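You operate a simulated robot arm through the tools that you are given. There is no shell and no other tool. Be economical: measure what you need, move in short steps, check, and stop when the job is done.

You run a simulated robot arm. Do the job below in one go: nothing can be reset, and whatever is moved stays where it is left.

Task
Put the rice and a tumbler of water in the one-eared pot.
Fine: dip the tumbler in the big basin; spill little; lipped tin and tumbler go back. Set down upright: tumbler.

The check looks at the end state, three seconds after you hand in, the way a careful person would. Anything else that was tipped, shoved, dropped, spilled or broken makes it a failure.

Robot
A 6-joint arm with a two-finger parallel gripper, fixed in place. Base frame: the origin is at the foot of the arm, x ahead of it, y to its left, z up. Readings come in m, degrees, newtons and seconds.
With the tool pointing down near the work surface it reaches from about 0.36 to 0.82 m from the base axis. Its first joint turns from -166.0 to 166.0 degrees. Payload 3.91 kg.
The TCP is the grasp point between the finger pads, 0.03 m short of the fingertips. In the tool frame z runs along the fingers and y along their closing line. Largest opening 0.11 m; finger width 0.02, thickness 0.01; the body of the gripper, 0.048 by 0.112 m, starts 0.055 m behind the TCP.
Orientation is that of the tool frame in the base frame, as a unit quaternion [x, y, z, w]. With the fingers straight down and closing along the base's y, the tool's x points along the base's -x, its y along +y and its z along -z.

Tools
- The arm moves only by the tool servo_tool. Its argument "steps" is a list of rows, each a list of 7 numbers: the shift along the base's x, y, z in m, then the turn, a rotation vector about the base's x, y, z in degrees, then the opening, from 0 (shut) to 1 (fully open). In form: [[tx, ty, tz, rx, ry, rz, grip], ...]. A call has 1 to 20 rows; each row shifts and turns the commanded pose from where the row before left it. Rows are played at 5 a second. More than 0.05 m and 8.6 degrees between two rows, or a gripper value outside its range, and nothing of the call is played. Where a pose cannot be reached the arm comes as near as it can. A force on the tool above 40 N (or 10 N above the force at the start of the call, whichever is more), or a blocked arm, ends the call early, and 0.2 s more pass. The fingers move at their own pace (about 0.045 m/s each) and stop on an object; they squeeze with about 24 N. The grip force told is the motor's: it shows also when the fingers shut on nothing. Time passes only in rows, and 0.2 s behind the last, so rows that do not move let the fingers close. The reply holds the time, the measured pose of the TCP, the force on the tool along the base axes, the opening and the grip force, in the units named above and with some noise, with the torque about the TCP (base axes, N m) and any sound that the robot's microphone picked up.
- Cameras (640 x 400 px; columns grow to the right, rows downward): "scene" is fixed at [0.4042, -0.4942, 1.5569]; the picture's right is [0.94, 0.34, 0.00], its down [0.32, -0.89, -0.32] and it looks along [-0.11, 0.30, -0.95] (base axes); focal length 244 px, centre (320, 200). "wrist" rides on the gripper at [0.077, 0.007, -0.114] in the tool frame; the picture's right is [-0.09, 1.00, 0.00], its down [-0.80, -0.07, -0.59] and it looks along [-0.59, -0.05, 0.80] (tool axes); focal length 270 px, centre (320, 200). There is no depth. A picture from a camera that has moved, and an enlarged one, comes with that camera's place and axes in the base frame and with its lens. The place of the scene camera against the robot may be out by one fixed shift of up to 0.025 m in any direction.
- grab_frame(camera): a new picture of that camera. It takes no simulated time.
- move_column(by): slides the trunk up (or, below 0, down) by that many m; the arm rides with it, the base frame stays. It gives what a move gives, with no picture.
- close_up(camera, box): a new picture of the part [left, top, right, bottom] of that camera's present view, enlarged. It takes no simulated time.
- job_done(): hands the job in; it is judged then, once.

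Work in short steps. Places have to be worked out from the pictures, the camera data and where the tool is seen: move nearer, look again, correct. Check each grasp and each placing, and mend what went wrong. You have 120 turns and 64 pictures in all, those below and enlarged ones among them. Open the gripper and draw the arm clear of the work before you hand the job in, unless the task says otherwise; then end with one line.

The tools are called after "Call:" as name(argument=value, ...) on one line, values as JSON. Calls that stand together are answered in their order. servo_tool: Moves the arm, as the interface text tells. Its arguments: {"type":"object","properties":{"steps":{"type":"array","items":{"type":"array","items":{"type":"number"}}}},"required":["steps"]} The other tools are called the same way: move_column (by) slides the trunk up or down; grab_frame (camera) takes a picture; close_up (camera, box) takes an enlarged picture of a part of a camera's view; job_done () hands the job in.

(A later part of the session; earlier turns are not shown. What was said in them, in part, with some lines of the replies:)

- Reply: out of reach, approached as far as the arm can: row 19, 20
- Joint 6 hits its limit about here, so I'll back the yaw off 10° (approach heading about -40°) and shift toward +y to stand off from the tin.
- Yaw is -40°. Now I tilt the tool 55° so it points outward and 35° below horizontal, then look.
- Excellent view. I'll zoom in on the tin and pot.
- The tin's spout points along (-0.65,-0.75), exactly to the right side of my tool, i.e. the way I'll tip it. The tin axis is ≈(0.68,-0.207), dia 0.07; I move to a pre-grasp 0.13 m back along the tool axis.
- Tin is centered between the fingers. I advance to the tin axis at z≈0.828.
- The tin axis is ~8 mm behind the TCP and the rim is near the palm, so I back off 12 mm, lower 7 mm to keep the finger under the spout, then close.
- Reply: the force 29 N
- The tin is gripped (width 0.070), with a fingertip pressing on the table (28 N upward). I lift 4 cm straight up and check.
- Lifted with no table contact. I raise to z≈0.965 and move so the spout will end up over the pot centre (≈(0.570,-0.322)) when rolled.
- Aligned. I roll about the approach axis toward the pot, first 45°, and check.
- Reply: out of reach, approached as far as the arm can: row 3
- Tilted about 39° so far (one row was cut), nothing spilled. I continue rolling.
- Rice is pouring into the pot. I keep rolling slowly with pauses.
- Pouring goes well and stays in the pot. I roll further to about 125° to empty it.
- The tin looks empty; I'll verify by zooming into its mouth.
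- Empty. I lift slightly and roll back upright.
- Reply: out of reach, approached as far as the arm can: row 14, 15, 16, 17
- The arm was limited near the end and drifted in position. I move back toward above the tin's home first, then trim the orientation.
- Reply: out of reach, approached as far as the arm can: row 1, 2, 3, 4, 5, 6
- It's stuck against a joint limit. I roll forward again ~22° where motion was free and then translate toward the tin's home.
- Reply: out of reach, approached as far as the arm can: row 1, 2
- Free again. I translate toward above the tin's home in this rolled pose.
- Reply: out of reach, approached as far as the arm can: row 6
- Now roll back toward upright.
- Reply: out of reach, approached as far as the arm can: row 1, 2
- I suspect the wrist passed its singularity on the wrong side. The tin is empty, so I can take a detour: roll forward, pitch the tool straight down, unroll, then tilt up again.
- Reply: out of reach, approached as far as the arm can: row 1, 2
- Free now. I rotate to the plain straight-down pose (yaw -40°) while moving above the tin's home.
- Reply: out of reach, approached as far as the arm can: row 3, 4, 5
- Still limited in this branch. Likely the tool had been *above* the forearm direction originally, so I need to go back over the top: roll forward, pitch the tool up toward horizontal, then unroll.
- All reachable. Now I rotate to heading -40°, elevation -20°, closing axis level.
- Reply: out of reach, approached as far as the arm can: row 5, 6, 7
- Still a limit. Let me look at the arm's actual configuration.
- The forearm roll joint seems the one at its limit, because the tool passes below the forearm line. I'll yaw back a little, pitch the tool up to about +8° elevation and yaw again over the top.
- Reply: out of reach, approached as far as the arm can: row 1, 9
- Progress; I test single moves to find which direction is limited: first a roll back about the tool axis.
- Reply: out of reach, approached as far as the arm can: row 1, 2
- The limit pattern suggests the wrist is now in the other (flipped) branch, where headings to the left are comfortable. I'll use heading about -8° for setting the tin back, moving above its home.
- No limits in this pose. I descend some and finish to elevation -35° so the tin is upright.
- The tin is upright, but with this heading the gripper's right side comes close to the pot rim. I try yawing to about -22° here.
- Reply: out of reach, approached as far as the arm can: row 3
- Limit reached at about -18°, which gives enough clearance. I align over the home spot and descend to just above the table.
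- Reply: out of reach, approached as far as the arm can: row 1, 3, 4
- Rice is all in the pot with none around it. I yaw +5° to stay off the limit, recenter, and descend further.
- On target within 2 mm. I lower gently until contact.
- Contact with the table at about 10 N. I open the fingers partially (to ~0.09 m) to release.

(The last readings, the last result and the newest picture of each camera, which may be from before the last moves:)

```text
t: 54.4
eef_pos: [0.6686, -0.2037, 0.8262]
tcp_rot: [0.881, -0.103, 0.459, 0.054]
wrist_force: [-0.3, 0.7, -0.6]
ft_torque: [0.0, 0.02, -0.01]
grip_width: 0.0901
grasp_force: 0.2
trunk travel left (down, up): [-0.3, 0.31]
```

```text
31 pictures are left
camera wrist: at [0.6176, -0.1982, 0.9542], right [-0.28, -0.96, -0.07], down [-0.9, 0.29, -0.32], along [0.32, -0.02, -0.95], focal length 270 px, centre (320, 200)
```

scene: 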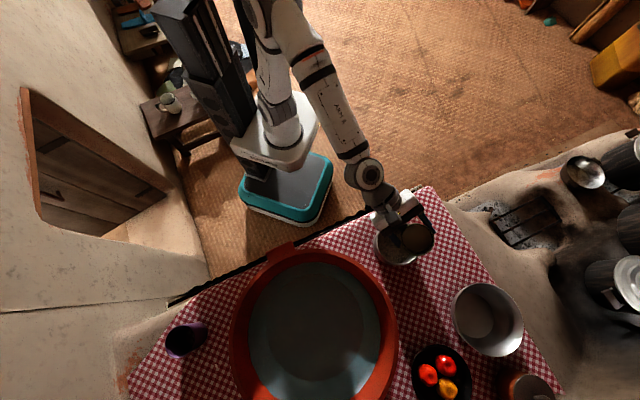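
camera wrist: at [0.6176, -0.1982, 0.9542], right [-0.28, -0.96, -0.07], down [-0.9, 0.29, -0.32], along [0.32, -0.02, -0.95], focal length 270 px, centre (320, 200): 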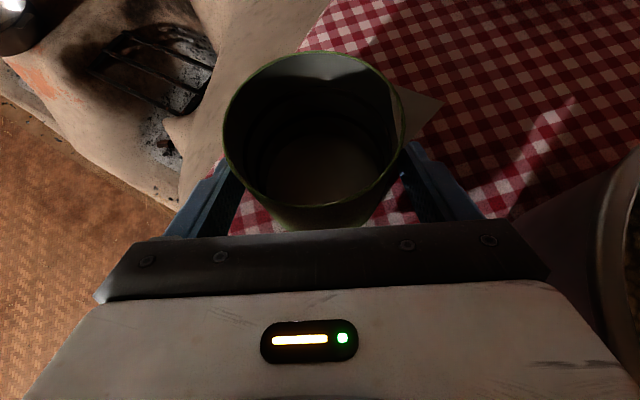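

The tin stands free and upright. I retreat along the tool axis.

Call:
servo_tool(steps=[[-0.024, 0.006, 0.0175, 0, 0, 0, 0.82], [-0.024, 0.006, 0.0175, 0, 0, 0, 0.82], [-0.024, 0.006, 0.0175, 0, 0, 0, 0.82], [-0.024, 0.006, 0.0175, 0, 0, 0, 0.82], [-0.024, 0.006, 0.03, 0, 0, 0, 0.9], [0, 0.01, 0.04, 0, 0, 0, 1], [0, 0.01, 0.04, 0, 0, 0, 1]])

Call:
grab_frame(camera="wrist")

Call:
grab_frame(camera="scene")

```text
t: 56.0
eef_pos: [0.5503, -0.1532, 1.0107]
tcp_rot: [0.874, -0.131, 0.467, 0.034]
wrist_force: [-0.6, -0.9, -1.2]
ft_torque: [-0.11, -0.06, 0.14]
grip_width: 0.1101
grasp_force: 0.0
trunk travel left (down, up): [-0.3, 0.31]
```

```text
30 pictures are left
camera wrist: at [0.4968, -0.1526, 1.1366], right [-0.31, -0.94, -0.14], down [-0.89, 0.33, -0.32], along [0.35, 0.02, -0.94], focal length 270 px, centre (320, 200)
```

wrist: 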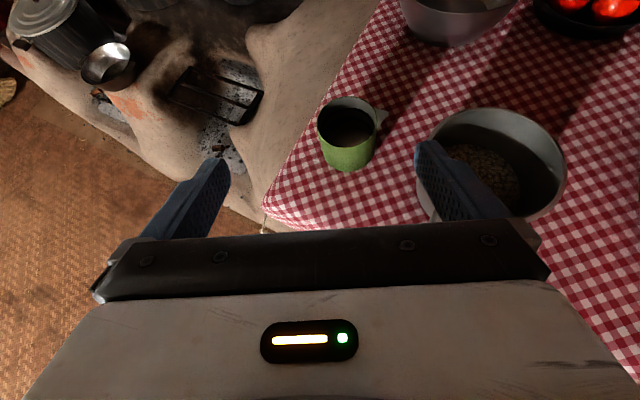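

```text
29 pictures are left
```

scene: 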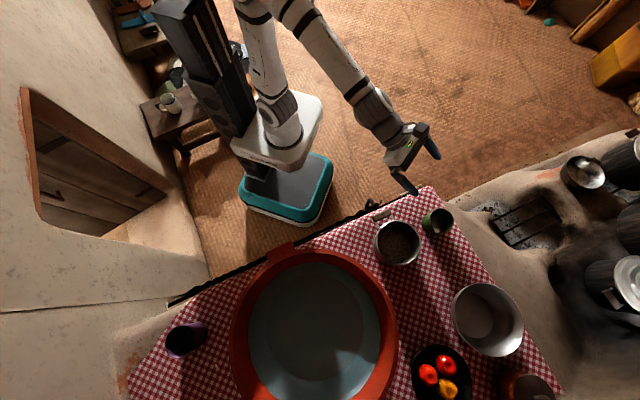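

Tin is back on its spot with the rice in the pot. Now I want to reset the wrist: roll slightly off the joint-6 limit, then pitch straight down in the arm's plane, watching for limits.

Call:
servo_tool(steps=[[0, 0.01, 0.01, 4, -0.9, -2.8, 1], [0, 0.01, 0.01, 4, -0.9, -2.8, 1], [0, 0, 0.01, 4, -0.9, -2.8, 1], [0, 0, 0.01, 2.28, 7.52, 0, 1], [0, 0, 0.01, 2.28, 7.52, 0, 1], [0, 0, 0.01, 2.28, 7.52, 0, 1], [0, 0, 0, 2.28, 7.52, 0, 1], [0, 0, 0, 2.28, 7.52, 0, 1], [0, 0, 0, 2.28, 7.52, 0, 1], [0, 0, 0, 2.28, 7.52, 0, 1]])

```text
t: 58.2
eef_pos: [0.4918, -0.2295, 1.0043]
tcp_rot: [0.957, -0.256, 0.048, -0.128]
wrist_force: [-1.1, -0.2, 0.0]
ft_torque: [-0.01, -0.01, -0.02]
grip_width: 0.1099
grasp_force: 0.1
out of reach, approached as far as the arm can: row 4, 5, 6, 7, 8, 9, 10
trunk travel left (down, up): [-0.3, 0.31]
```

That hits the forearm-roll limit again. The consistent alternative is to raise the trunk so the forearm points steeply down and the tool (35° below horizontal) stays clearly above it. I pitch the tool back up, then raise the trunk by 0.25.

Call:
servo_tool(steps=[[0, 0, 0, -3.6, -6.3, -2, 1], [0, 0, 0, -3.6, -6.3, -2, 1], [0, 0, 0, -3.6, -6.3, -2, 1], [0, 0, 0, -3.6, -6.3, -2, 1], [0, 0, 0, -3.6, -6.3, -2, 1], [0, 0, 0, -3.6, -6.3, -2, 1], [0, 0, 0, -3.6, -6.3, -2, 1], [0, 0, 0, -3.6, -6.3, -2, 1], [0, 0, 0, -3.6, -6.3, -2, 1]])

Call:
move_column(by=0.28)

```text
t: 60.2
eef_pos: [0.4958, -0.2218, 1.0051]
tcp_rot: [0.803, -0.276, 0.528, 0.006]
wrist_force: [-0.3, -0.5, -0.3]
ft_torque: [0.01, 0.0, 0.0]
grip_width: 0.11
grasp_force: 0.0
out of reach, approached as far as the arm can: row 8, 9
trunk travel left (down, up): [-0.3, 0.31]
```

```text
t: 63.0
eef_pos: [0.496, -0.2222, 1.2846]
tcp_rot: [0.803, -0.276, 0.528, 0.006]
wrist_force: [-0.5, 0.2, -0.4]
ft_torque: [-0.03, 0.04, 0.03]
grip_width: 0.1098
grasp_force: 0.0
trunk travel left (down, up): [-0.58, 0.03]
```

Now I swing around the base toward the tumbler, keeping the tool heading with the arm and descending a bit.

Call:
servo_tool(steps=[[-0.008, -0.033, -0.01, 0, 0, -3, 1], [-0.008, -0.033, -0.01, 0, 0, -3, 1], [-0.02, -0.0285, -0.01, 0, 0, -3, 1], [-0.02, -0.0285, -0.01, 0, 0, -3, 1], [-0.022, -0.0255, -0.01, 0, 0, -3, 1], [-0.022, -0.0255, -0.01, 0, 0, -3, 1], [-0.026, -0.0225, -0.01, 0, 0, -3, 1], [-0.026, -0.0225, -0.01, 0, 0, -3, 1], [-0.028, -0.02, -0.01, 0, 0, -3, 1], [-0.028, -0.02, -0.01, 0, 0, -3, 1], [-0.03, -0.016, -0.01, 0, 0, -3, 1], [-0.03, -0.016, -0.01, 0, 0, -3, 1], [-0.032, -0.012, -0.01, 0, 0, -3, 1], [-0.032, -0.012, -0.01, 0, 0, -3, 1], [-0.033, -0.008, -0.01, 0, 0, -3, 1], [-0.033, -0.008, -0.01, 0, 0, -3, 1]])

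Call:
grab_frame(camera="wrist")

```text
t: 66.4
eef_pos: [0.0971, -0.5518, 1.1249]
tcp_rot: [0.622, -0.578, 0.481, 0.219]
wrist_force: [-0.8, -0.3, 0.0]
ft_torque: [0.0, 0.0, 0.01]
grip_width: 0.1101
grasp_force: 0.0
trunk travel left (down, up): [-0.58, 0.03]
```

```text
28 pictures are left
camera wrist: at [0.0401, -0.4973, 1.238], right [-0.92, -0.19, -0.36], down [-0.03, 0.92, -0.4], along [0.4, -0.35, -0.84], focal length 270 px, centre (320, 200)
```

wrist: 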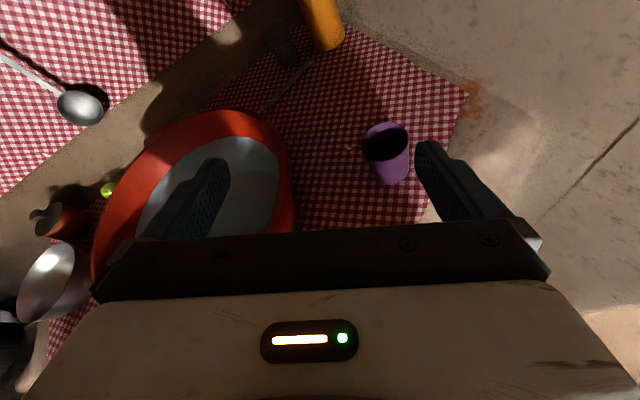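

The tumbler mouth triangulates to ≈(0.123,-0.76,0.865). I level the closing axis and set heading -65°, elevation -30°.

Call:
servo_tool(steps=[[-0.01, 0, -0.03, -1.03, 5.47, 3.67, 1], [-0.01, 0, -0.03, -1.03, 5.47, 3.67, 1], [-0.01, 0, -0.02, -1.03, 5.47, 3.67, 1], [0, 0, 0, 0, 0, 0, 1]])

Call:
grab_frame(camera="wrist")

```text
t: 67.4
eef_pos: [0.0673, -0.5526, 1.045]
tcp_rot: [0.731, -0.465, 0.421, 0.269]
wrist_force: [-0.5, 0.1, 0.6]
ft_torque: [0.01, 0.0, 0.0]
grip_width: 0.11
grasp_force: 0.1
trunk travel left (down, up): [-0.58, 0.03]
```

```text
27 pictures are left
camera wrist: at [0.0351, -0.499, 1.1671], right [-0.92, -0.38, -0.07], down [-0.32, 0.86, -0.4], along [0.21, -0.34, -0.92], focal length 270 px, centre (320, 200)
```

wrist: 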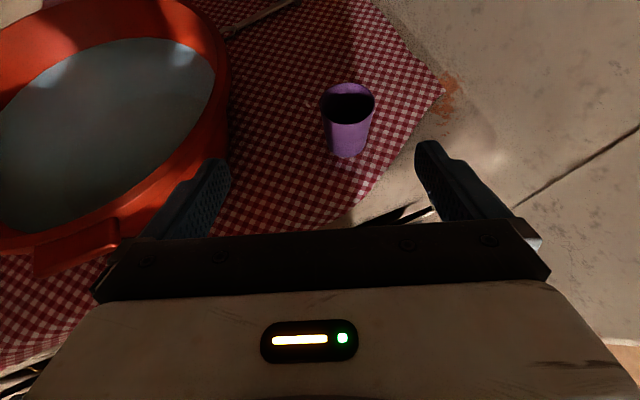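

Two wrist views give the tumbler axis ≈(0.118,-0.743), rim z≈0.888, mouth dia ≈0.074. I go to a pre-grasp 0.13 m back along the tool axis.

Call:
servo_tool(steps=[[0, -0.019, -0.034, 0, 0, 0, 1], [0, -0.019, -0.034, 0, 0, 0, 1], [0, -0.019, -0.034, 0, 0, 0, 1], [-0.002, -0.02, -0.033, 0, 0, 0, 1], [0, 0, 0, 0, 0, 0, 1]])

Call:
grab_frame(camera="wrist")

```text
t: 68.6
eef_pos: [0.0652, -0.6297, 0.9095]
tcp_rot: [0.73, -0.466, 0.421, 0.269]
wrist_force: [0.4, 0.2, 0.1]
ft_torque: [-0.04, 0.01, 0.0]
grip_width: 0.1101
grasp_force: 0.0
trunk travel left (down, up): [-0.58, 0.03]
```

```text
26 pictures are left
camera wrist: at [0.0335, -0.5761, 1.0325], right [-0.92, -0.38, -0.07], down [-0.32, 0.86, -0.4], along [0.21, -0.34, -0.91], focal length 270 px, centre (320, 200)
```

wrist: 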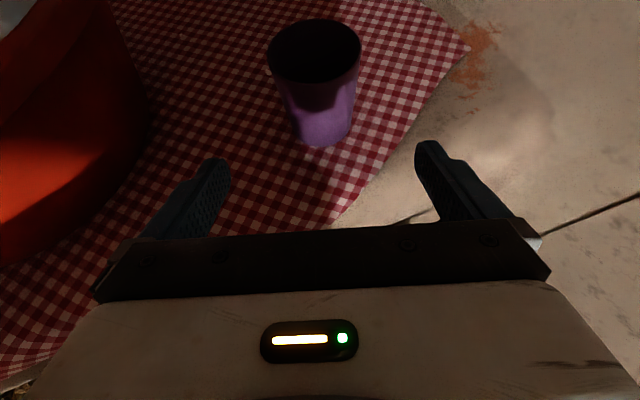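

The tumbler is centred between the fingers. I advance to it.

Call:
servo_tool(steps=[[0.0122, -0.0263, -0.016, 0, 0, 0, 1], [0.0122, -0.0263, -0.016, 0, 0, 0, 1], [0.0122, -0.0263, -0.016, 0, 0, 0, 1], [0.0122, -0.0263, -0.0165, 0, 0, 0, 1], [0, 0, 0, 0, 0, 0, 1]])

Call:
grab_frame(camera="wrist")

```text
t: 69.8
eef_pos: [0.1143, -0.7361, 0.8467]
tcp_rot: [0.73, -0.467, 0.42, 0.27]
wrist_force: [-0.1, 0.0, 0.2]
ft_torque: [-0.01, -0.02, 0.03]
grip_width: 0.11
grasp_force: 0.2
trunk travel left (down, up): [-0.58, 0.03]
```

```text
25 pictures are left
camera wrist: at [0.0829, -0.6829, 0.9684], right [-0.92, -0.38, -0.07], down [-0.32, 0.86, -0.4], along [0.21, -0.34, -0.92], focal length 270 px, centre (320, 200)
```

wrist: 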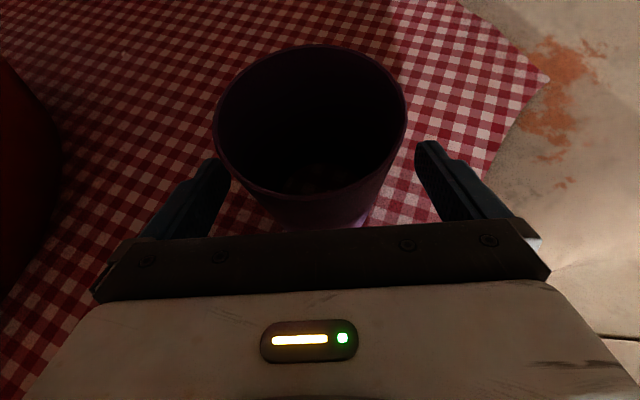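

Well placed between the pads with palm clearance. I close the gripper.

Call:
servo_tool(steps=[[0, 0, 0, 0, 0, 0, 0.6], [0, 0, 0, 0, 0, 0, 0.4], [0, 0, 0, 0, 0, 0, 0.2], [0, 0, 0, 0, 0, 0, 0.2], [0, 0, 0, 0, 0, 0, 0.2], [0, 0, 0, 0, 0, 0, 0.2]])

```text
t: 71.2
eef_pos: [0.1151, -0.7353, 0.8462]
tcp_rot: [0.73, -0.466, 0.42, 0.27]
wrist_force: [0.9, -0.5, -0.9]
ft_torque: [0.0, 0.04, -0.04]
grip_width: 0.0724
grasp_force: 24.5
trunk travel left (down, up): [-0.58, 0.03]
```

Gripped at 0.072 m. I lift straight up.

Call:
servo_tool(steps=[[0, 0, 0.01, 0, 0, 0, 0.2], [0, 0, 0.03, 0, 0, 0, 0.2], [0, 0, 0.04, 0, 0, 0, 0.2], [0, 0.01, 0.045, 0, 0, 0, 0.2], [0, 0.01, 0.045, 0, 0, 0, 0.2], [0, 0, 0, 0, 0, 0, 0.2]])

Call:
grab_frame(camera="wrist")

Call:
close_up(camera="scene", box=[140, 200, 420, 400])

```text
t: 72.6
eef_pos: [0.1129, -0.7136, 1.0179]
tcp_rot: [0.73, -0.466, 0.421, 0.27]
wrist_force: [-0.1, 0.4, -0.4]
ft_torque: [0.0, 0.02, -0.02]
grip_width: 0.072
grasp_force: 23.8
trunk travel left (down, up): [-0.58, 0.03]
```

```text
24 pictures are left
camera wrist: at [0.0808, -0.6611, 1.1403], right [-0.92, -0.38, -0.07], down [-0.32, 0.86, -0.4], along [0.21, -0.34, -0.92], focal length 270 px, centre (320, 200)
```

wrist: 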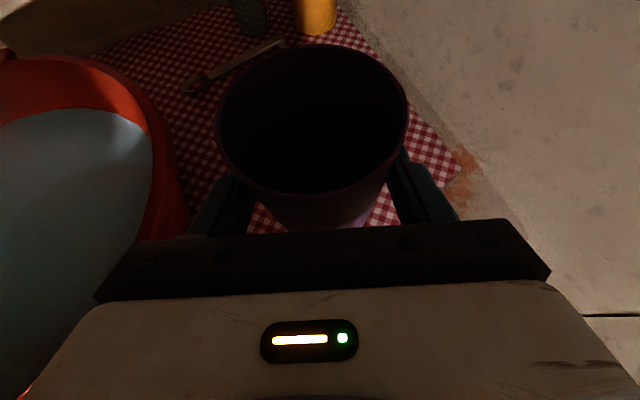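

```text
2.00 times, centred on (280, 300) of scene
camera zoom: at [0.4042, -0.4942, 1.5569], right [0.94, 0.34, 0.0], down [0.32, -0.89, -0.32], along [-0.11, 0.3, -0.95], focal length 489 px, centre (400, 0)
```

zoom: 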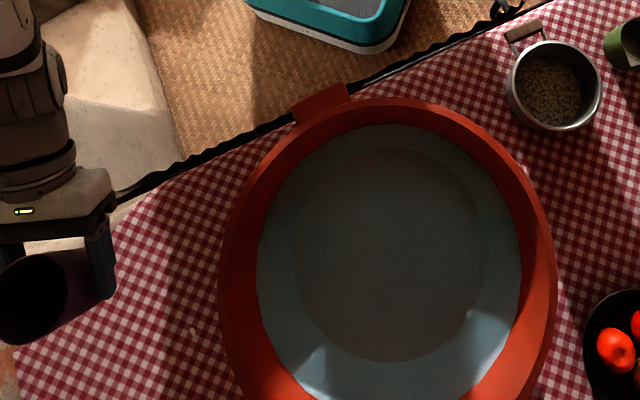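

Tumbler is lifted. I raise a bit and move over the basin, rotating the heading to about -42°, to measure the rim and water level from the wrist camera.

Call:
servo_tool(steps=[[0, 0.01, 0.035, 0, 0, 0, 0.2], [0, 0.01, 0.035, 0, 0, 0, 0.2], [0.03, 0.01, 0.02, 0, 0, 2.5, 0.2], [0.03, 0.01, 0, 0, 0, 2.5, 0.2], [0.03, 0.01, 0, 0, 0, 2.5, 0.2], [0.03, 0.01, 0, 0, 0, 2.5, 0.2], [0.03, 0.01, 0, 0, 0, 2.5, 0.2], [0.03, 0.01, 0, 0, 0, 2.5, 0.2], [0.03, 0.01, 0, 0, 0, 2.5, 0.2], [0.03, 0.01, 0, 0, 0, 2.5, 0.2], [0.02, 0.01, 0, 0, 0, 2.5, 0.2], [0, 0, 0, 0, 0, 0, 0.2]])

Call:
grab_frame(camera="wrist")

Call:
grab_frame(camera="scene")

```text
t: 75.2
eef_pos: [0.3743, -0.6055, 1.1057]
tcp_rot: [0.807, -0.314, 0.465, 0.182]
wrist_force: [0.0, -0.3, -0.4]
ft_torque: [-0.01, -0.01, 0.01]
grip_width: 0.072
grasp_force: 24.1
trunk travel left (down, up): [-0.58, 0.03]
```

```text
22 pictures are left
camera wrist: at [0.324, -0.5692, 1.2278], right [-0.71, -0.7, -0.07], down [-0.63, 0.67, -0.4], along [0.33, -0.23, -0.92], focal length 270 px, centre (320, 200)
```

wrist: 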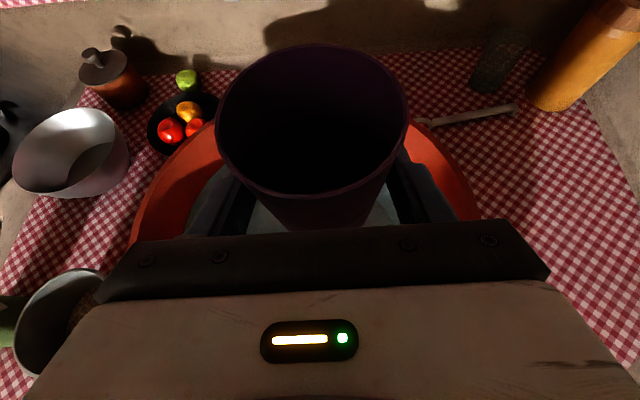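

```text
21 pictures are left
```

scene: 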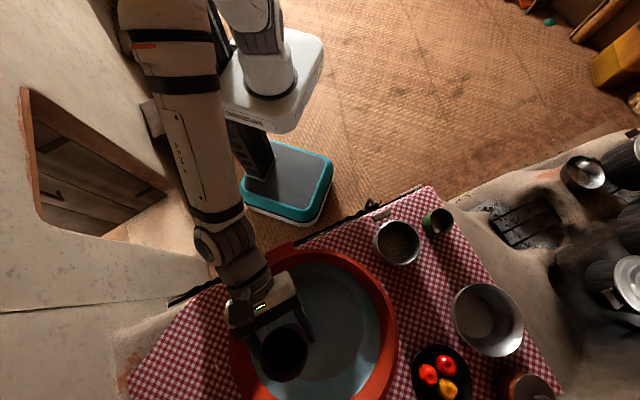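

Combining views: basin rim z≈0.95 with radius ≈0.19, centre ≈(0.43,-0.61), water ≈0.875–0.90, bottom ≈0.80. I'll scoop with the mouth tilted ~20° outward (tool elevation -50°), which also clears the rim. I move over the centre and tilt.

Call:
servo_tool(steps=[[0.02, 0, 0, 0, 0, 5, 0.2], [0.02, 0, -0.01, 0, 0, 5, 0.2], [0.02, -0.005, -0.02, 0, 0, 4.5, 0.2], [0.01, -0.005, -0.02, 3.13, 5.89, 0, 0.2], [0, 0, -0.01, 3.13, 5.89, 0, 0.2], [0, 0, -0.01, 3.13, 5.89, 0, 0.2], [0, 0, 0, 0, 0, 0, 0.2]])

Call:
grab_frame(camera="wrist")

```text
t: 76.8
eef_pos: [0.445, -0.6154, 1.0361]
tcp_rot: [0.912, -0.227, 0.332, 0.083]
wrist_force: [-0.1, -0.1, -0.3]
ft_torque: [0.01, 0.01, -0.01]
grip_width: 0.0725
grasp_force: 23.7
trunk travel left (down, up): [-0.58, 0.03]
```

```text
20 pictures are left
camera wrist: at [0.4282, -0.6123, 1.1712], right [-0.53, -0.85, -0.05], down [-0.84, 0.53, -0.06], along [0.08, 0.01, -1.0], focal length 270 px, centre (320, 200)
```

wrist: 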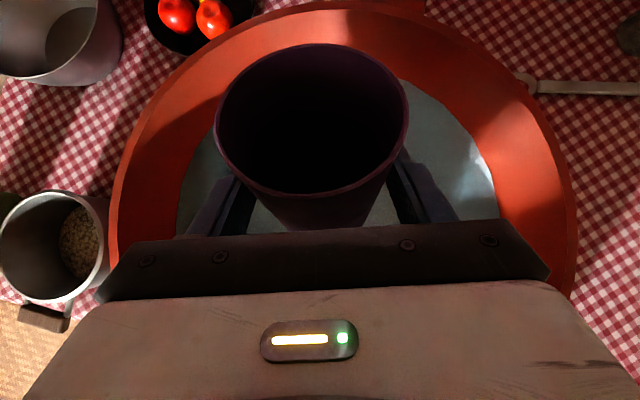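

Looking straight down: water level ≈0.89. I descend with force checks toward TCP z≈0.88.

Call:
servo_tool(steps=[[-0.004, 0, -0.03, 0, 0, 0, 0.2], [-0.003, 0, -0.03, 0, 0, 0, 0.2], [-0.003, 0, -0.03, 0, 0, 0, 0.2], [0, 0, -0.025, 0, 0, 0, 0.2], [0, 0, -0.02, 0, 0, 0, 0.2], [0, 0, -0.015, 0, 0, 0, 0.2], [0, 0, 0, 0, 0, 0, 0.2]])

Call:
grab_frame(camera="wrist")

```text
t: 78.4
eef_pos: [0.4347, -0.6148, 0.8858]
tcp_rot: [0.912, -0.228, 0.331, 0.084]
wrist_force: [0.3, 0.2, 0.1]
ft_torque: [-0.01, -0.03, 0.02]
grip_width: 0.0724
grasp_force: 24.2
trunk travel left (down, up): [-0.58, 0.03]
```

```text
19 pictures are left
camera wrist: at [0.419, -0.6133, 1.0217], right [-0.53, -0.85, -0.05], down [-0.85, 0.53, -0.06], along [0.08, 0.01, -1.0], focal length 270 px, centre (320, 200)
```

wrist: 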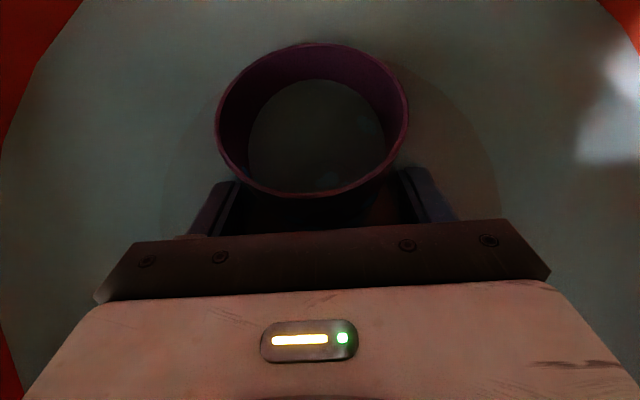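

The water plane shows inside the tumbler mouth, the rim is still above it. I go deeper in small steps.

Call:
servo_tool(steps=[[0, 0, -0.01, 0, 0, 0, 0.2], [0, 0, -0.008, 0, 0, 0, 0.2], [0, 0, -0.006, 0, 0, 0, 0.2], [0, 0, 0, 0, 0, 0, 0.2]])

Call:
grab_frame(camera="wrist")

```text
t: 79.4
eef_pos: [0.4349, -0.6149, 0.863]
tcp_rot: [0.911, -0.228, 0.332, 0.085]
wrist_force: [0.3, -0.7, 0.7]
ft_torque: [-0.02, -0.05, 0.0]
grip_width: 0.0727
grasp_force: 24.1
trunk travel left (down, up): [-0.58, 0.03]
```

```text
18 pictures are left
camera wrist: at [0.4178, -0.6131, 0.9981], right [-0.53, -0.85, -0.05], down [-0.84, 0.53, -0.06], along [0.08, 0.01, -1.0], focal length 270 px, centre (320, 200)
```

wrist: 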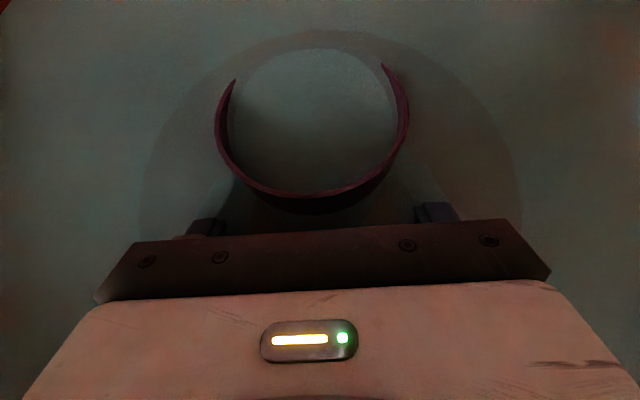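

The far lip is submerged and the tumbler fills. I wait, sink slightly more and reduce the tilt by 5° to hold more water.

Call:
servo_tool(steps=[[0, 0, -0.004, 0, 0, 0, 0.2], [0, 0, 0, 0, 0, 0, 0.2], [0, 0, -0.003, 0, 0, 0, 0.2], [0, 0, 0, 0, 0, 0, 0.2], [0, 0, -0.002, -1.1, -2.2, 0, 0.2], [0, 0, -0.001, -1.1, -2.2, 0, 0.2], [0, 0, 0, 0, 0, 0, 0.2], [0, 0, 0, 0, 0, 0, 0.2]])

Call:
grab_frame(camera="wrist")

```text
t: 81.2
eef_pos: [0.4349, -0.6135, 0.8539]
tcp_rot: [0.896, -0.226, 0.371, 0.095]
wrist_force: [-5.2, 3.3, 15.9]
ft_torque: [0.06, -0.16, 0.05]
grip_width: 0.0715
grasp_force: 24.3
trunk travel left (down, up): [-0.58, 0.03]
```

```text
17 pictures are left
camera wrist: at [0.4067, -0.6067, 0.9871], right [-0.52, -0.85, -0.06], down [-0.84, 0.53, -0.15], along [0.16, -0.03, -0.99], focal length 270 px, centre (320, 200)
```

wrist: 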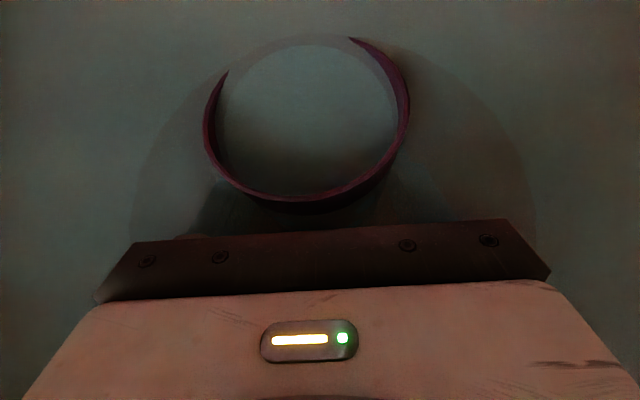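

Base touches the basin bottom (16 N) with the lip still under water, so the fill is the best possible. I lift slowly, keeping this tilt.

Call:
servo_tool(steps=[[0, 0, 0.004, 0, 0, 0, 0.2], [0, 0, 0.006, 0, 0, 0, 0.2], [0, 0, 0.008, 0, 0, 0, 0.2], [0, 0, 0.01, 0, 0, 0, 0.2], [0, 0, 0.012, 0, 0, 0, 0.2], [0, 0, 0.015, 0, 0, 0, 0.2], [0, 0, 0.015, 0, 0, 0, 0.2], [0, 0, 0.015, 0, 0, 0, 0.2], [0, 0, 0, 0, 0, 0, 0.2], [0, 0, 0, 0, 0, 0, 0.2]])

Call:
grab_frame(camera="wrist")

```text
t: 83.4
eef_pos: [0.4339, -0.6149, 0.9374]
tcp_rot: [0.897, -0.224, 0.371, 0.092]
wrist_force: [0.1, -0.1, -2.5]
ft_torque: [0.01, 0.03, 0.06]
grip_width: 0.0711
grasp_force: 24.1
trunk travel left (down, up): [-0.58, 0.03]
```

```text
16 pictures are left
camera wrist: at [0.407, -0.6082, 1.0708], right [-0.52, -0.85, -0.06], down [-0.84, 0.53, -0.14], along [0.16, -0.02, -0.99], focal length 270 px, centre (320, 200)
```

wrist: 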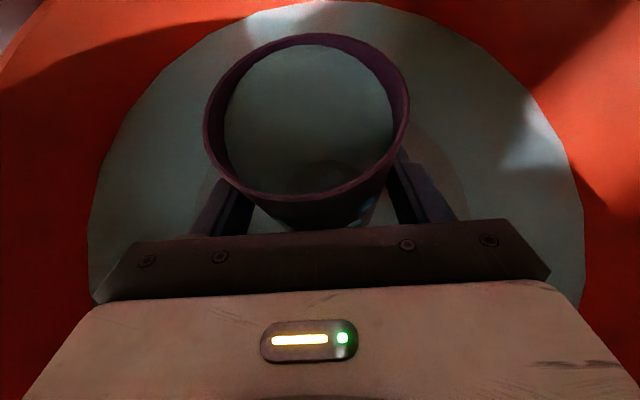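

The tumbler is filled close to the lip. I raise slowly and return it to upright (pitch up 15°).

Call:
servo_tool(steps=[[0, 0, 0.015, -1.2, -2.2, 0, 0.2], [0, 0, 0.015, -1.2, -2.2, 0, 0.2], [0, 0, 0.015, -1.2, -2.2, 0, 0.2], [0, 0, 0.015, -1.2, -2.2, 0, 0.2], [0, 0, 0.015, -1.2, -2.2, 0, 0.2], [0, 0, 0.015, -1.2, -2.2, 0, 0.2], [0, 0, 0.01, 0, 0, 0, 0.2], [0, 0, 0.01, 0, 0, 0, 0.2], [0, 0, 0, 0, 0, 0, 0.2], [0, 0, 0, 0, 0, 0, 0.2]])

Call:
grab_frame(camera="wrist")

```text
t: 85.6
eef_pos: [0.4341, -0.6161, 1.0465]
tcp_rot: [0.84, -0.211, 0.484, 0.123]
wrist_force: [-0.2, -0.9, -2.4]
ft_torque: [0.01, 0.02, -0.01]
grip_width: 0.0713
grasp_force: 23.5
trunk travel left (down, up): [-0.58, 0.03]
```

```text
15 pictures are left
camera wrist: at [0.3774, -0.5917, 1.1693], right [-0.51, -0.86, -0.07], down [-0.77, 0.49, -0.4], along [0.38, -0.14, -0.92], focal length 270 px, centre (320, 200)
```

wrist: 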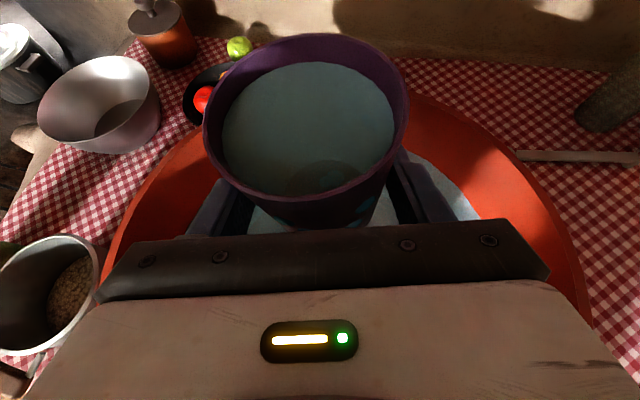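

Nicely full. I carry it slowly at constant height to the pot, turning the heading to about -5°.

Call:
servo_tool(steps=[[0.003, 0.008, 0, 0, 0, 0.5, 0.2], [0.006, 0.016, 0, 0, 0, 1.2, 0.2], [0.0075, 0.021, 0, 0, 0, 1.3, 0.2], [0.0075, 0.021, 0, 0, 0, 1.3, 0.2], [0.0075, 0.021, 0, 0, 0, 1.3, 0.2], [0.0075, 0.021, 0, 0, 0, 1.3, 0.2], [0.0075, 0.021, 0, 0, 0, 1.3, 0.2], [0.0075, 0.021, 0, 0, 0, 1.3, 0.2], [0.0075, 0.021, 0, 0, 0, 1.3, 0.2], [0.0075, 0.021, 0, 0, 0, 1.3, 0.2], [0.0075, 0.021, 0, 0, 0, 1.3, 0.2], [0.0075, 0.021, 0, 0, 0, 1.3, 0.2], [0.0075, 0.021, 0, 0, 0, 1.3, 0.2], [0.0075, 0.021, 0, 0, 0, 1.3, 0.2], [0.0075, 0.021, 0, 0, 0, 1.3, 0.2], [0.0075, 0.021, 0, 0, 0, 1.3, 0.2], [0.0075, 0.021, 0, 0, 0, 1.3, 0.2], [0.006, 0.015, 0, 0, 0, 1.3, 0.2], [0.002, 0.006, 0, 0, 0, 0.5, 0.2], [0, 0, 0, 0, 0, 0, 0.2]])

Call:
grab_frame(camera="wrist")

```text
t: 89.8
eef_pos: [0.5657, -0.2543, 1.0486]
tcp_rot: [0.866, -0.038, 0.499, 0.023]
wrist_force: [0.4, -0.2, -2.0]
ft_torque: [0.02, 0.03, -0.01]
grip_width: 0.0711
grasp_force: 24.3
trunk travel left (down, up): [-0.58, 0.03]
```

```text
14 pictures are left
camera wrist: at [0.5043, -0.2542, 1.1704], right [-0.13, -0.99, -0.07], down [-0.91, 0.15, -0.4], along [0.4, 0.01, -0.92], focal length 270 px, centre (320, 200)
```

wrist: 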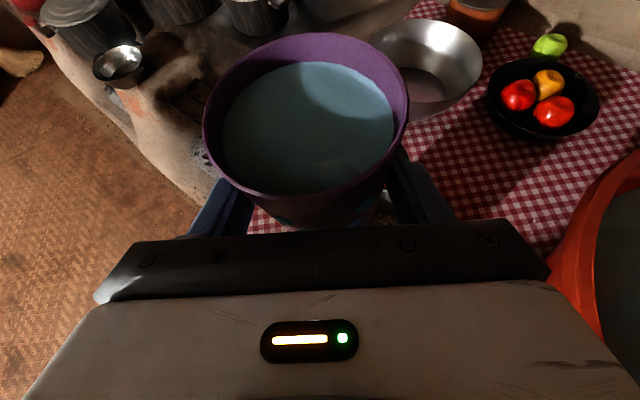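

Water still contained. I lower to z≈0.98 beside the pot's near edge, with the tumbler's right lip over the pot.

Call:
servo_tool(steps=[[-0.001, -0.002, -0.015, 0, 0, 0, 0.2], [-0.001, -0.002, -0.02, 0, 0, 0, 0.2], [0, -0.001, -0.02, 0, 0, 0, 0.2], [0, 0, -0.013, 0, 0, 0, 0.2], [0, 0, 0, 0, 0, 0, 0.2], [0, 0, 0, 0, 0, 0, 0.2]])

Call:
close_up(camera="scene", box=[320, 170, 480, 270])

```text
t: 91.2
eef_pos: [0.5637, -0.2607, 0.9792]
tcp_rot: [0.866, -0.037, 0.499, 0.023]
wrist_force: [0.1, 0.0, -2.8]
ft_torque: [-0.01, 0.07, -0.03]
grip_width: 0.0711
grasp_force: 24.1
trunk travel left (down, up): [-0.58, 0.03]
```

```text
4.00 times, centred on (400, 220) of scene
camera zoom: at [0.4042, -0.4942, 1.5569], right [0.94, 0.34, 0.0], down [0.32, -0.89, -0.32], along [-0.11, 0.3, -0.95], focal length 978 px, centre (0, 120)
```

zoom: 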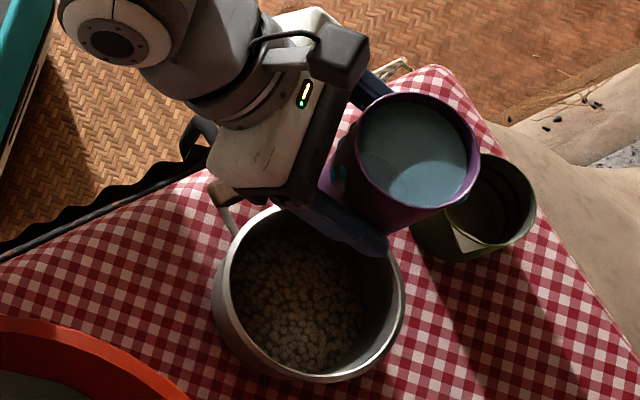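

Alignment is good: the stream should land near the pot centre. I start rolling toward the pot.

Call:
servo_tool(steps=[[0, 0, 0, 4.98, -0.44, 0, 0.2], [0, 0, 0, 4.98, -0.44, 0, 0.2], [0, 0, 0, 4.98, -0.44, 0, 0.2], [0, 0, 0, 4.98, -0.44, 0, 0.2], [0, 0, 0, 4.98, -0.44, 0, 0.2], [0, 0, 0, 4.98, -0.44, 0, 0.2]])

Call:
close_up(camera="scene", box=[320, 170, 480, 270])

```text
t: 92.6
eef_pos: [0.5626, -0.2613, 0.9797]
tcp_rot: [0.83, -0.166, 0.493, -0.201]
wrist_force: [0.9, -0.1, -2.0]
ft_torque: [-0.02, 0.04, 0.05]
grip_width: 0.0709
grasp_force: 23.7
trunk travel left (down, up): [-0.58, 0.03]
```

```text
4.00 times, centred on (400, 220) of scene
camera zoom: at [0.4042, -0.4942, 1.5569], right [0.94, 0.34, 0.0], down [0.32, -0.89, -0.32], along [-0.11, 0.3, -0.95], focal length 978 px, centre (0, 120)
```

zoom: 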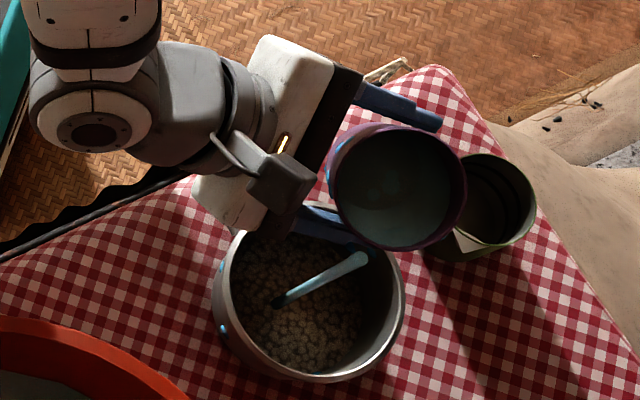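

The stream lands in the pot. I continue rolling at a moderate pace.

Call:
servo_tool(steps=[[0, 0, 0, 0, 0, 0, 0.2], [0, 0, 0, 4.98, -0.44, 0, 0.2], [0, 0, 0, 0, 0, 0, 0.2], [0, 0, 0, 4.98, -0.44, 0, 0.2], [0, 0, 0, 0, 0, 0, 0.2], [0, 0, 0, 4.98, -0.44, 0, 0.2], [0, 0, 0, 0, 0, 0, 0.2], [0, 0, 0, 4.98, -0.44, 0, 0.2], [0, 0, 0, 0, 0, 0, 0.2], [0, 0, 0, 4.98, -0.44, 0, 0.2], [0, 0, 0, 0, 0, 0, 0.2], [0, 0, 0, 4.98, -0.44, 0, 0.2], [0, 0, 0, 0, 0, 0, 0.2]])

Call:
close_up(camera="scene", box=[320, 170, 480, 270])

```text
t: 95.4
eef_pos: [0.5625, -0.2596, 0.9791]
tcp_rot: [0.739, -0.282, 0.452, -0.413]
wrist_force: [0.7, 0.0, -1.6]
ft_torque: [0.02, -0.01, -0.04]
grip_width: 0.0705
grasp_force: 23.6
trunk travel left (down, up): [-0.58, 0.03]
```

```text
4.00 times, centred on (400, 220) of scene
camera zoom: at [0.4042, -0.4942, 1.5569], right [0.94, 0.34, 0.0], down [0.32, -0.89, -0.32], along [-0.11, 0.3, -0.95], focal length 978 px, centre (0, 120)
```

zoom: 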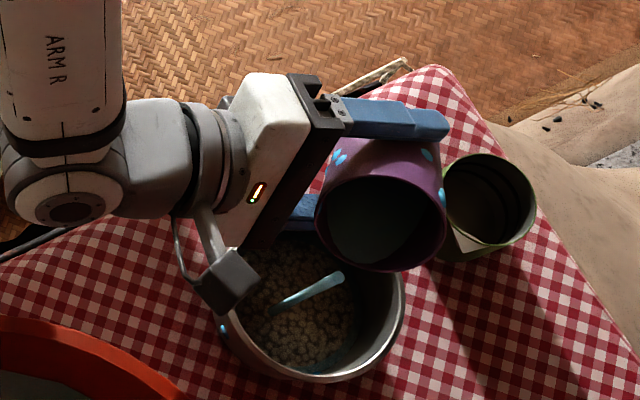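

Going well. I continue to about 110°, raising slightly to keep the wrist camera clear of the pot.

Call:
servo_tool(steps=[[0, 0, 0, 4.98, -0.44, 0, 0.2], [0, 0, 0, 0, 0, 0, 0.2], [0, 0, 0.002, 4.98, -0.44, 0, 0.2], [0, 0, 0, 0, 0, 0, 0.2], [0, 0, 0.002, 4.98, -0.44, 0, 0.2], [0, 0, 0, 0, 0, 0, 0.2], [0, 0, 0.002, 4.98, -0.44, 0, 0.2], [0, 0, 0, 0, 0, 0, 0.2], [0, -0.002, 0.003, 4.98, -0.44, 0, 0.2], [0, 0, 0, 0, 0, 0, 0.2], [0, -0.002, 0.003, 4.98, -0.44, 0, 0.2], [0, 0, 0, 0, 0, 0, 0.2], [0, -0.002, 0.003, 4.98, -0.44, 0, 0.2], [0, 0, 0, 0, 0, 0, 0.2], [0, -0.002, 0.003, 4.98, -0.44, 0, 0.2], [0, 0, 0, 0, 0, 0, 0.2], [0, 0, 0, 0, 0, 0, 0.2], [0, 0, 0, 0, 0, 0, 0.2]])

Call:
close_up(camera="scene", box=[320, 170, 480, 270])

Call:
grab_frame(camera="wrist")

```text
t: 99.2
eef_pos: [0.563, -0.2673, 0.998]
tcp_rot: [-0.54, 0.407, -0.35, 0.648]
wrist_force: [1.1, 1.1, 0.3]
ft_torque: [-0.05, -0.03, -0.01]
grip_width: 0.0704
grasp_force: 23.6
trunk travel left (down, up): [-0.58, 0.03]
```

```text
4.00 times, centred on (400, 220) of scene
camera zoom: at [0.4042, -0.4942, 1.5569], right [0.94, 0.34, 0.0], down [0.32, -0.89, -0.32], along [-0.11, 0.3, -0.95], focal length 978 px, centre (0, 120)
```

zoom: 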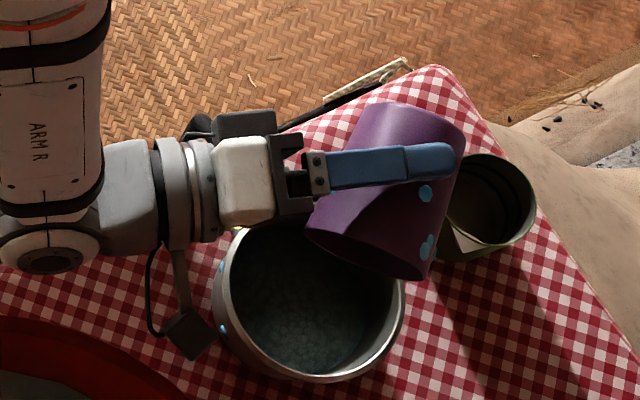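

```text
9 pictures are left
camera wrist: at [0.4908, -0.3825, 0.9682], right [-0.02, 0.25, -0.97], down [-0.88, 0.46, 0.14], along [0.48, 0.85, 0.21], focal length 270 px, centre (320, 200)
```

wrist: 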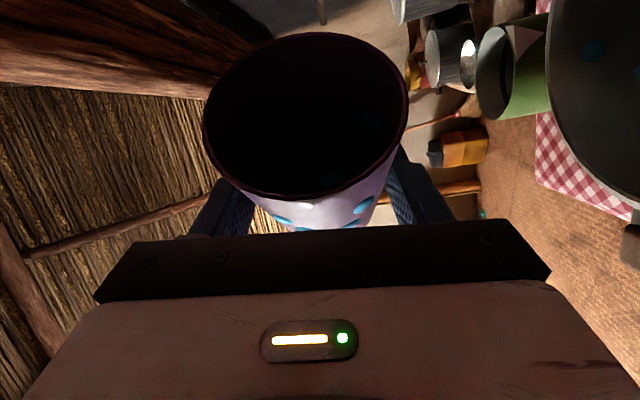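

Rice is now under water in the pot. I roll 15° more to drain the remainder.

Call:
servo_tool(steps=[[0, -0.003, 0.004, 4.98, -0.44, 0, 0.2], [0, -0.003, 0.004, 4.98, -0.44, 0, 0.2], [0, -0.003, 0.004, 4.98, -0.44, 0, 0.2], [0, -0.002, 0.003, 4.98, -0.44, 0, 0.2], [0, 0, 0, 0, 0, 0, 0.2], [0, 0, 0, 0, 0, 0, 0.2], [0, 0, 0, 0, 0, 0, 0.2], [0, 0, 0, 0, 0, 0, 0.2], [0, 0, 0, 0, 0, 0, 0.2], [0, 0, 0, 0, 0, 0, 0.2]])

Call:
close_up(camera="scene", box=[320, 170, 480, 270])

```text
t: 101.4
eef_pos: [0.5631, -0.279, 1.0128]
tcp_rot: [-0.415, 0.451, -0.282, 0.738]
wrist_force: [-0.7, -0.2, -0.5]
ft_torque: [-0.01, 0.01, -0.02]
grip_width: 0.0698
grasp_force: 23.9
trunk travel left (down, up): [-0.58, 0.03]
```

```text
4.00 times, centred on (400, 220) of scene
camera zoom: at [0.4042, -0.4942, 1.5569], right [0.94, 0.34, 0.0], down [0.32, -0.89, -0.32], along [-0.11, 0.3, -0.95], focal length 978 px, centre (0, 120)
```

zoom: 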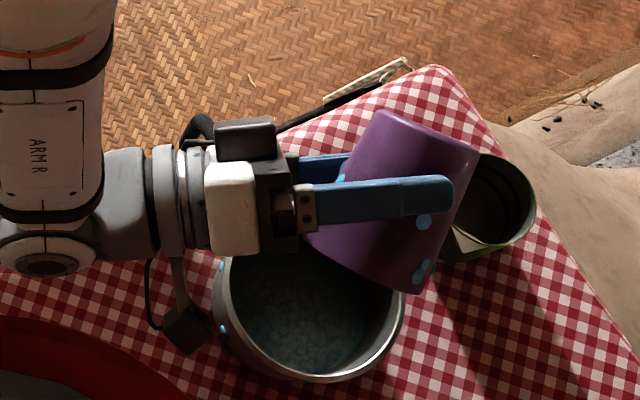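

It's drained. I roll back upright while lifting a little.

Call:
servo_tool(steps=[[0, 0, 0.01, -7.47, 0.66, 0, 0.2], [0, 0, 0.01, -7.47, 0.66, 0, 0.2], [0, 0, 0.005, -7.47, 0.66, 0, 0.2], [0, 0, 0.005, -7.47, 0.66, 0, 0.2], [0, 0, 0, -7.47, 0.66, 0, 0.2], [0, 0, 0, -7.47, 0.66, 0, 0.2], [0, 0, 0, -7.47, 0.66, 0, 0.2], [0, 0, 0, -7.47, 0.66, 0, 0.2], [0, 0, 0, -7.47, 0.66, 0, 0.2], [0, 0, 0, -7.47, 0.66, 0, 0.2], [0, 0, 0, -7.47, 0.66, 0, 0.2], [0, 0, 0, -7.47, 0.66, 0, 0.2], [0, 0, 0, -7.47, 0.66, 0, 0.2], [0, 0, 0, -7.47, 0.66, 0, 0.2], [0, 0, 0, -7.47, 0.66, 0, 0.2], [0, 0, 0, -7.47, 0.66, 0, 0.2], [0, 0, 0, 0, 0, 0, 0.2]])

Call:
grab_frame(camera="wrist")

```text
t: 105.0
eef_pos: [0.5621, -0.2799, 1.0412]
tcp_rot: [0.866, -0.037, 0.499, 0.024]
wrist_force: [-0.2, -0.8, -0.4]
ft_torque: [-0.01, 0.01, -0.02]
grip_width: 0.0699
grasp_force: 24.1
trunk travel left (down, up): [-0.58, 0.03]
```

```text
7 pictures are left
camera wrist: at [0.5011, -0.2789, 1.1646], right [-0.13, -0.99, -0.07], down [-0.91, 0.15, -0.4], along [0.4, 0.01, -0.92], focal length 270 px, centre (320, 200)
```

wrist: 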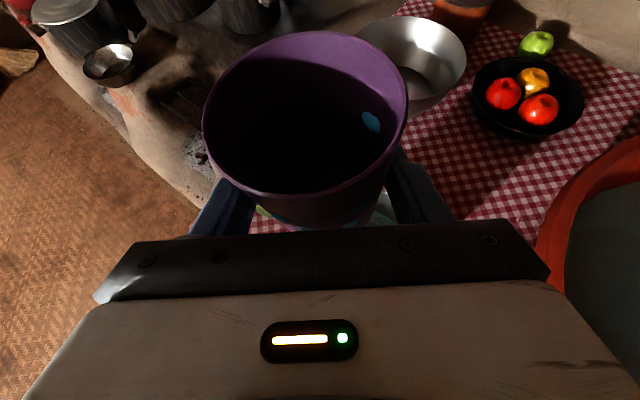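

Empty and upright; it sits about 7 mm higher in the grip than at first. I carry it back via the same route over the basin.

Call:
servo_tool(steps=[[-0.0128, -0.0336, 0.006, 0, 0, -2.3, 0.2], [-0.0128, -0.0336, 0.006, 0, 0, -2.3, 0.2], [-0.0128, -0.0336, 0.006, 0, 0, -2.3, 0.2], [-0.0128, -0.0336, 0.006, 0, 0, -2.3, 0.2], [-0.0128, -0.0336, 0.006, 0, 0, -2.3, 0.2], [-0.0128, -0.0336, 0.006, 0, 0, -2.3, 0.2], [-0.0128, -0.0336, 0.006, 0, 0, -2.3, 0.2], [-0.0128, -0.0336, 0.006, 0, 0, -2.3, 0.2], [-0.0128, -0.0336, 0.006, 0, 0, -2.3, 0.2], [-0.0128, -0.0336, 0.006, 0, 0, -2.3, 0.2], [0, 0, 0, 0, 0, 0, 0.2]])

Call:
servo_tool(steps=[[-0.027, -0.008, 0, 0, 0, -3.1, 0.2], [-0.027, -0.008, 0, 0, 0, -3.1, 0.2], [-0.027, -0.008, 0, 0, 0, -3.1, 0.2], [-0.027, -0.008, 0, 0, 0, -3.1, 0.2], [-0.027, -0.008, 0, 0, 0, -3.1, 0.2], [-0.027, -0.008, 0, 0, 0, -3.1, 0.2], [-0.027, -0.008, 0, 0, 0, -3.1, 0.2], [-0.027, -0.008, 0, 0, 0, -3.1, 0.2], [-0.027, -0.008, 0, 0, 0, -3.1, 0.2], [-0.027, -0.008, 0, 0, 0, -3.1, 0.2], [-0.027, -0.008, 0, 0, 0, -3.1, 0.2], [-0.022, -0.01, 0, 0, 0, -3.1, 0.2], [0, 0, 0, 0, 0, 0, 0.2]])

```text
t: 107.4
eef_pos: [0.434, -0.6156, 1.1038]
tcp_rot: [0.841, -0.21, 0.484, 0.123]
wrist_force: [-0.2, 0.9, -1.3]
ft_torque: [0.01, -0.01, -0.05]
grip_width: 0.0696
grasp_force: 24.0
trunk travel left (down, up): [-0.58, 0.03]
```

```text
t: 110.2
eef_pos: [0.1153, -0.713, 1.103]
tcp_rot: [0.73, -0.467, 0.42, 0.27]
wrist_force: [0.2, 0.1, -0.1]
ft_torque: [0.0, -0.04, -0.03]
grip_width: 0.0694
grasp_force: 24.2
trunk travel left (down, up): [-0.58, 0.03]
```

Orientation matches the grasp pose. I descend over the original spot, with a 2° roll correction for the in-hand lean, stopping 2 cm above the table.

Call:
servo_tool(steps=[[0, -0.006, -0.045, -0.85, 1.8, 0, 0.2], [0, -0.006, -0.045, 0, 0, 0, 0.2], [0, -0.005, -0.045, 0, 0, 0, 0.2], [0, -0.005, -0.045, 0, 0, 0, 0.2], [0, 0, -0.045, 0, 0, 0, 0.2], [0, 0, -0.018, 0, 0, 0, 0.2], [0, 0, 0, 0, 0, 0, 0.2]])

Call:
grab_frame(camera="wrist")

```text
t: 111.8
eef_pos: [0.1138, -0.7349, 0.8589]
tcp_rot: [0.735, -0.459, 0.412, 0.283]
wrist_force: [0.4, 0.2, -0.7]
ft_torque: [0.04, 0.0, 0.0]
grip_width: 0.0696
grasp_force: 23.8
trunk travel left (down, up): [-0.58, 0.03]
```

```text
6 pictures are left
camera wrist: at [0.0859, -0.6796, 0.9823], right [-0.93, -0.38, -0.04], down [-0.33, 0.86, -0.4], along [0.18, -0.36, -0.92], focal length 270 px, centre (320, 200)
```

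wrist: 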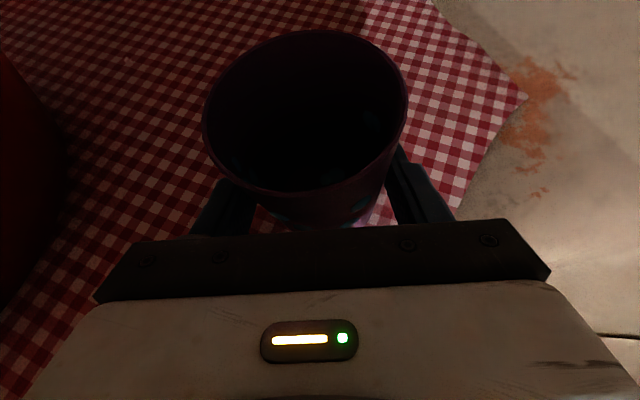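

Position matches. I lower in small steps until contact.

Call:
servo_tool(steps=[[0, 0, -0.005, 0, 0, 0, 0.2], [0, 0, -0.004, 0, 0, 0, 0.2], [0, 0, -0.004, 0, 0, 0, 0.2], [0, 0, -0.003, 0, 0, 0, 0.2], [0, 0, 0, 0, 0, 0, 0.2]])

```text
t: 113.0
eef_pos: [0.1148, -0.7347, 0.8432]
tcp_rot: [0.734, -0.459, 0.413, 0.283]
wrist_force: [-0.5, -0.3, -0.2]
ft_torque: [0.03, -0.01, 0.0]
grip_width: 0.0696
grasp_force: 24.2
trunk travel left (down, up): [-0.58, 0.03]
```

Call:
servo_tool(steps=[[0, 0, -0.002, 0, 0, 0, 0.2], [0, 0, -0.002, 0, 0, 0, 0.2], [0, 0, -0.002, 0, 0, 0, 0.2], [0, 0, 0, 0, 0, 0, 0.2]])

```text
t: 114.0
eef_pos: [0.1143, -0.7357, 0.8399]
tcp_rot: [0.732, -0.46, 0.413, 0.286]
wrist_force: [-5.2, -0.2, 14.6]
ft_torque: [0.06, -0.14, 0.03]
grip_width: 0.069
grasp_force: 24.7
trunk travel left (down, up): [-0.58, 0.03]
```

The tumbler base is on the table (15 N). I ease up a hair and open slowly.

Call:
servo_tool(steps=[[0, 0, 0.002, 0, 0, 0, 0.2], [0, 0, 0, 0, 0, 0, 0.64], [0, 0, 0, 0, 0, 0, 0.68], [0, 0, 0, 0, 0, 0, 0.75], [0, 0, 0, 0, 0, 0, 0.85], [0, 0, 0, 0, 0, 0, 1], [0, 0, 0, 0, 0, 0, 1]])

Call:
grab_frame(camera="wrist")

```text
t: 115.6
eef_pos: [0.1155, -0.7342, 0.8397]
tcp_rot: [0.734, -0.459, 0.412, 0.283]
wrist_force: [-0.6, -0.2, -1.2]
ft_torque: [-0.02, 0.0, -0.01]
grip_width: 0.1099
grasp_force: 0.0
trunk travel left (down, up): [-0.58, 0.03]
```

```text
5 pictures are left
camera wrist: at [0.0872, -0.6795, 0.962], right [-0.93, -0.38, -0.04], down [-0.33, 0.86, -0.4], along [0.18, -0.36, -0.92], focal length 270 px, centre (320, 200)
```

wrist: 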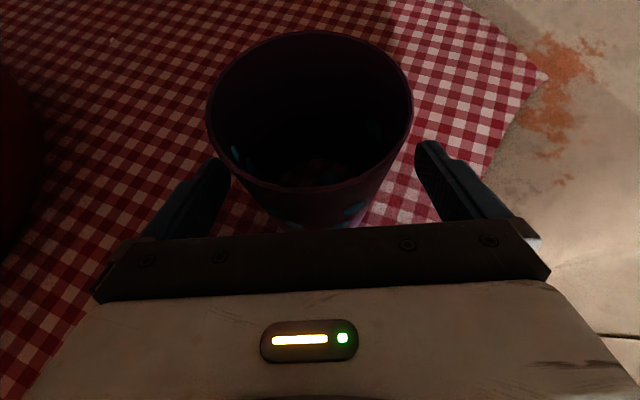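

The tumbler stands upright and free. I retreat along the tool axis and up.

Call:
servo_tool(steps=[[-0.0128, 0.0275, 0.0175, 0, 0, 0, 1], [-0.0128, 0.0275, 0.0175, 0, 0, 0, 1], [-0.0128, 0.0275, 0.0175, 0, 0, 0, 1], [-0.0128, 0.0275, 0.0175, 0, 0, 0, 1], [0, 0.02, 0.04, 0, 0, 0, 1], [0, 0.02, 0.045, 0, 0, 0, 1], [0, 0, 0.045, 0, 0, 0, 1], [0, 0, 0.045, 0, 0, 0, 1]])

Call:
grab_frame(camera="scene")

Call:
grab_frame(camera="wrist")

```text
t: 117.4
eef_pos: [0.0626, -0.5837, 1.0856]
tcp_rot: [0.734, -0.459, 0.412, 0.283]
wrist_force: [0.1, 0.8, 0.8]
ft_torque: [0.0, 0.02, 0.0]
grip_width: 0.1099
grasp_force: 0.1
trunk travel left (down, up): [-0.58, 0.03]
```

```text
4 pictures are left
```

scene: 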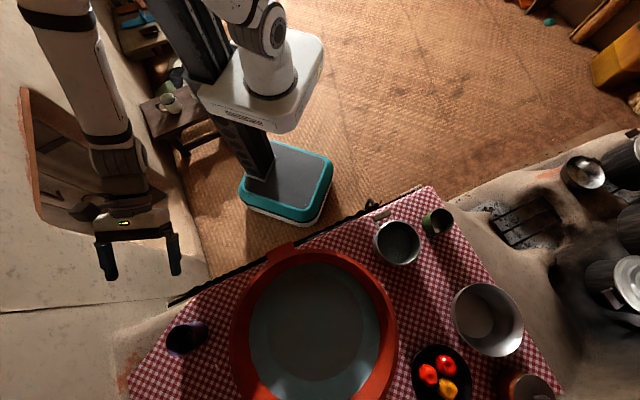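

```text
3 pictures are left
camera wrist: at [0.0348, -0.5285, 1.2075], right [-0.93, -0.38, -0.04], down [-0.33, 0.86, -0.4], along [0.18, -0.36, -0.92], focal length 270 px, centre (320, 200)
```

wrist: 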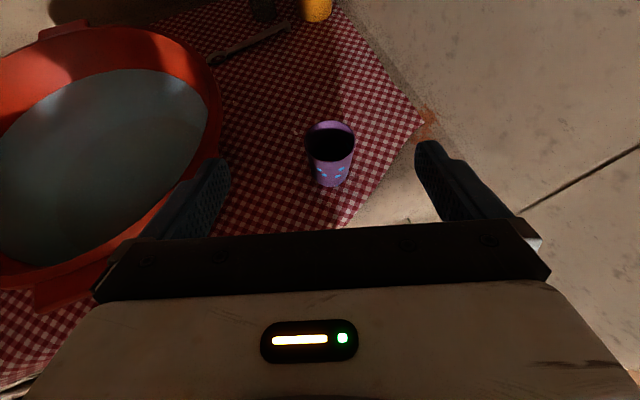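

Tumbler and tin are back in place and upright. One last close look at the pot and the cloth around it.

Call:
close_up(camera="scene", box=[340, 180, 480, 280])

```text
4.00 times, centred on (410, 230) of scene
camera zoom: at [0.4042, -0.4942, 1.5569], right [0.94, 0.34, 0.0], down [0.32, -0.89, -0.32], along [-0.11, 0.3, -0.95], focal length 978 px, centre (-40, 80)
```

zoom: 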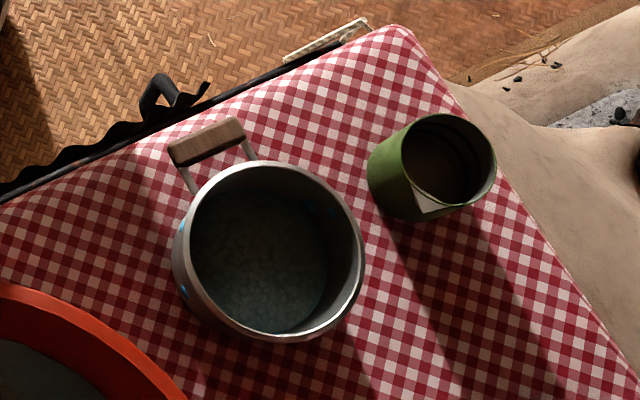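

The rice and water are in the one-eared pot, the cloth is clean, and the tin and tumbler are back. The arm is clear and the gripper open, so I hand in.

Call:
job_done()

```text
The job is handed in.
```

The rice and a nearly full tumbler of water are in the one-eared pot. The tin and tumbler are back on their spots, both upright. The tin is turned about 27° from how it first stood, and a few water drops are on the outside of the pot.
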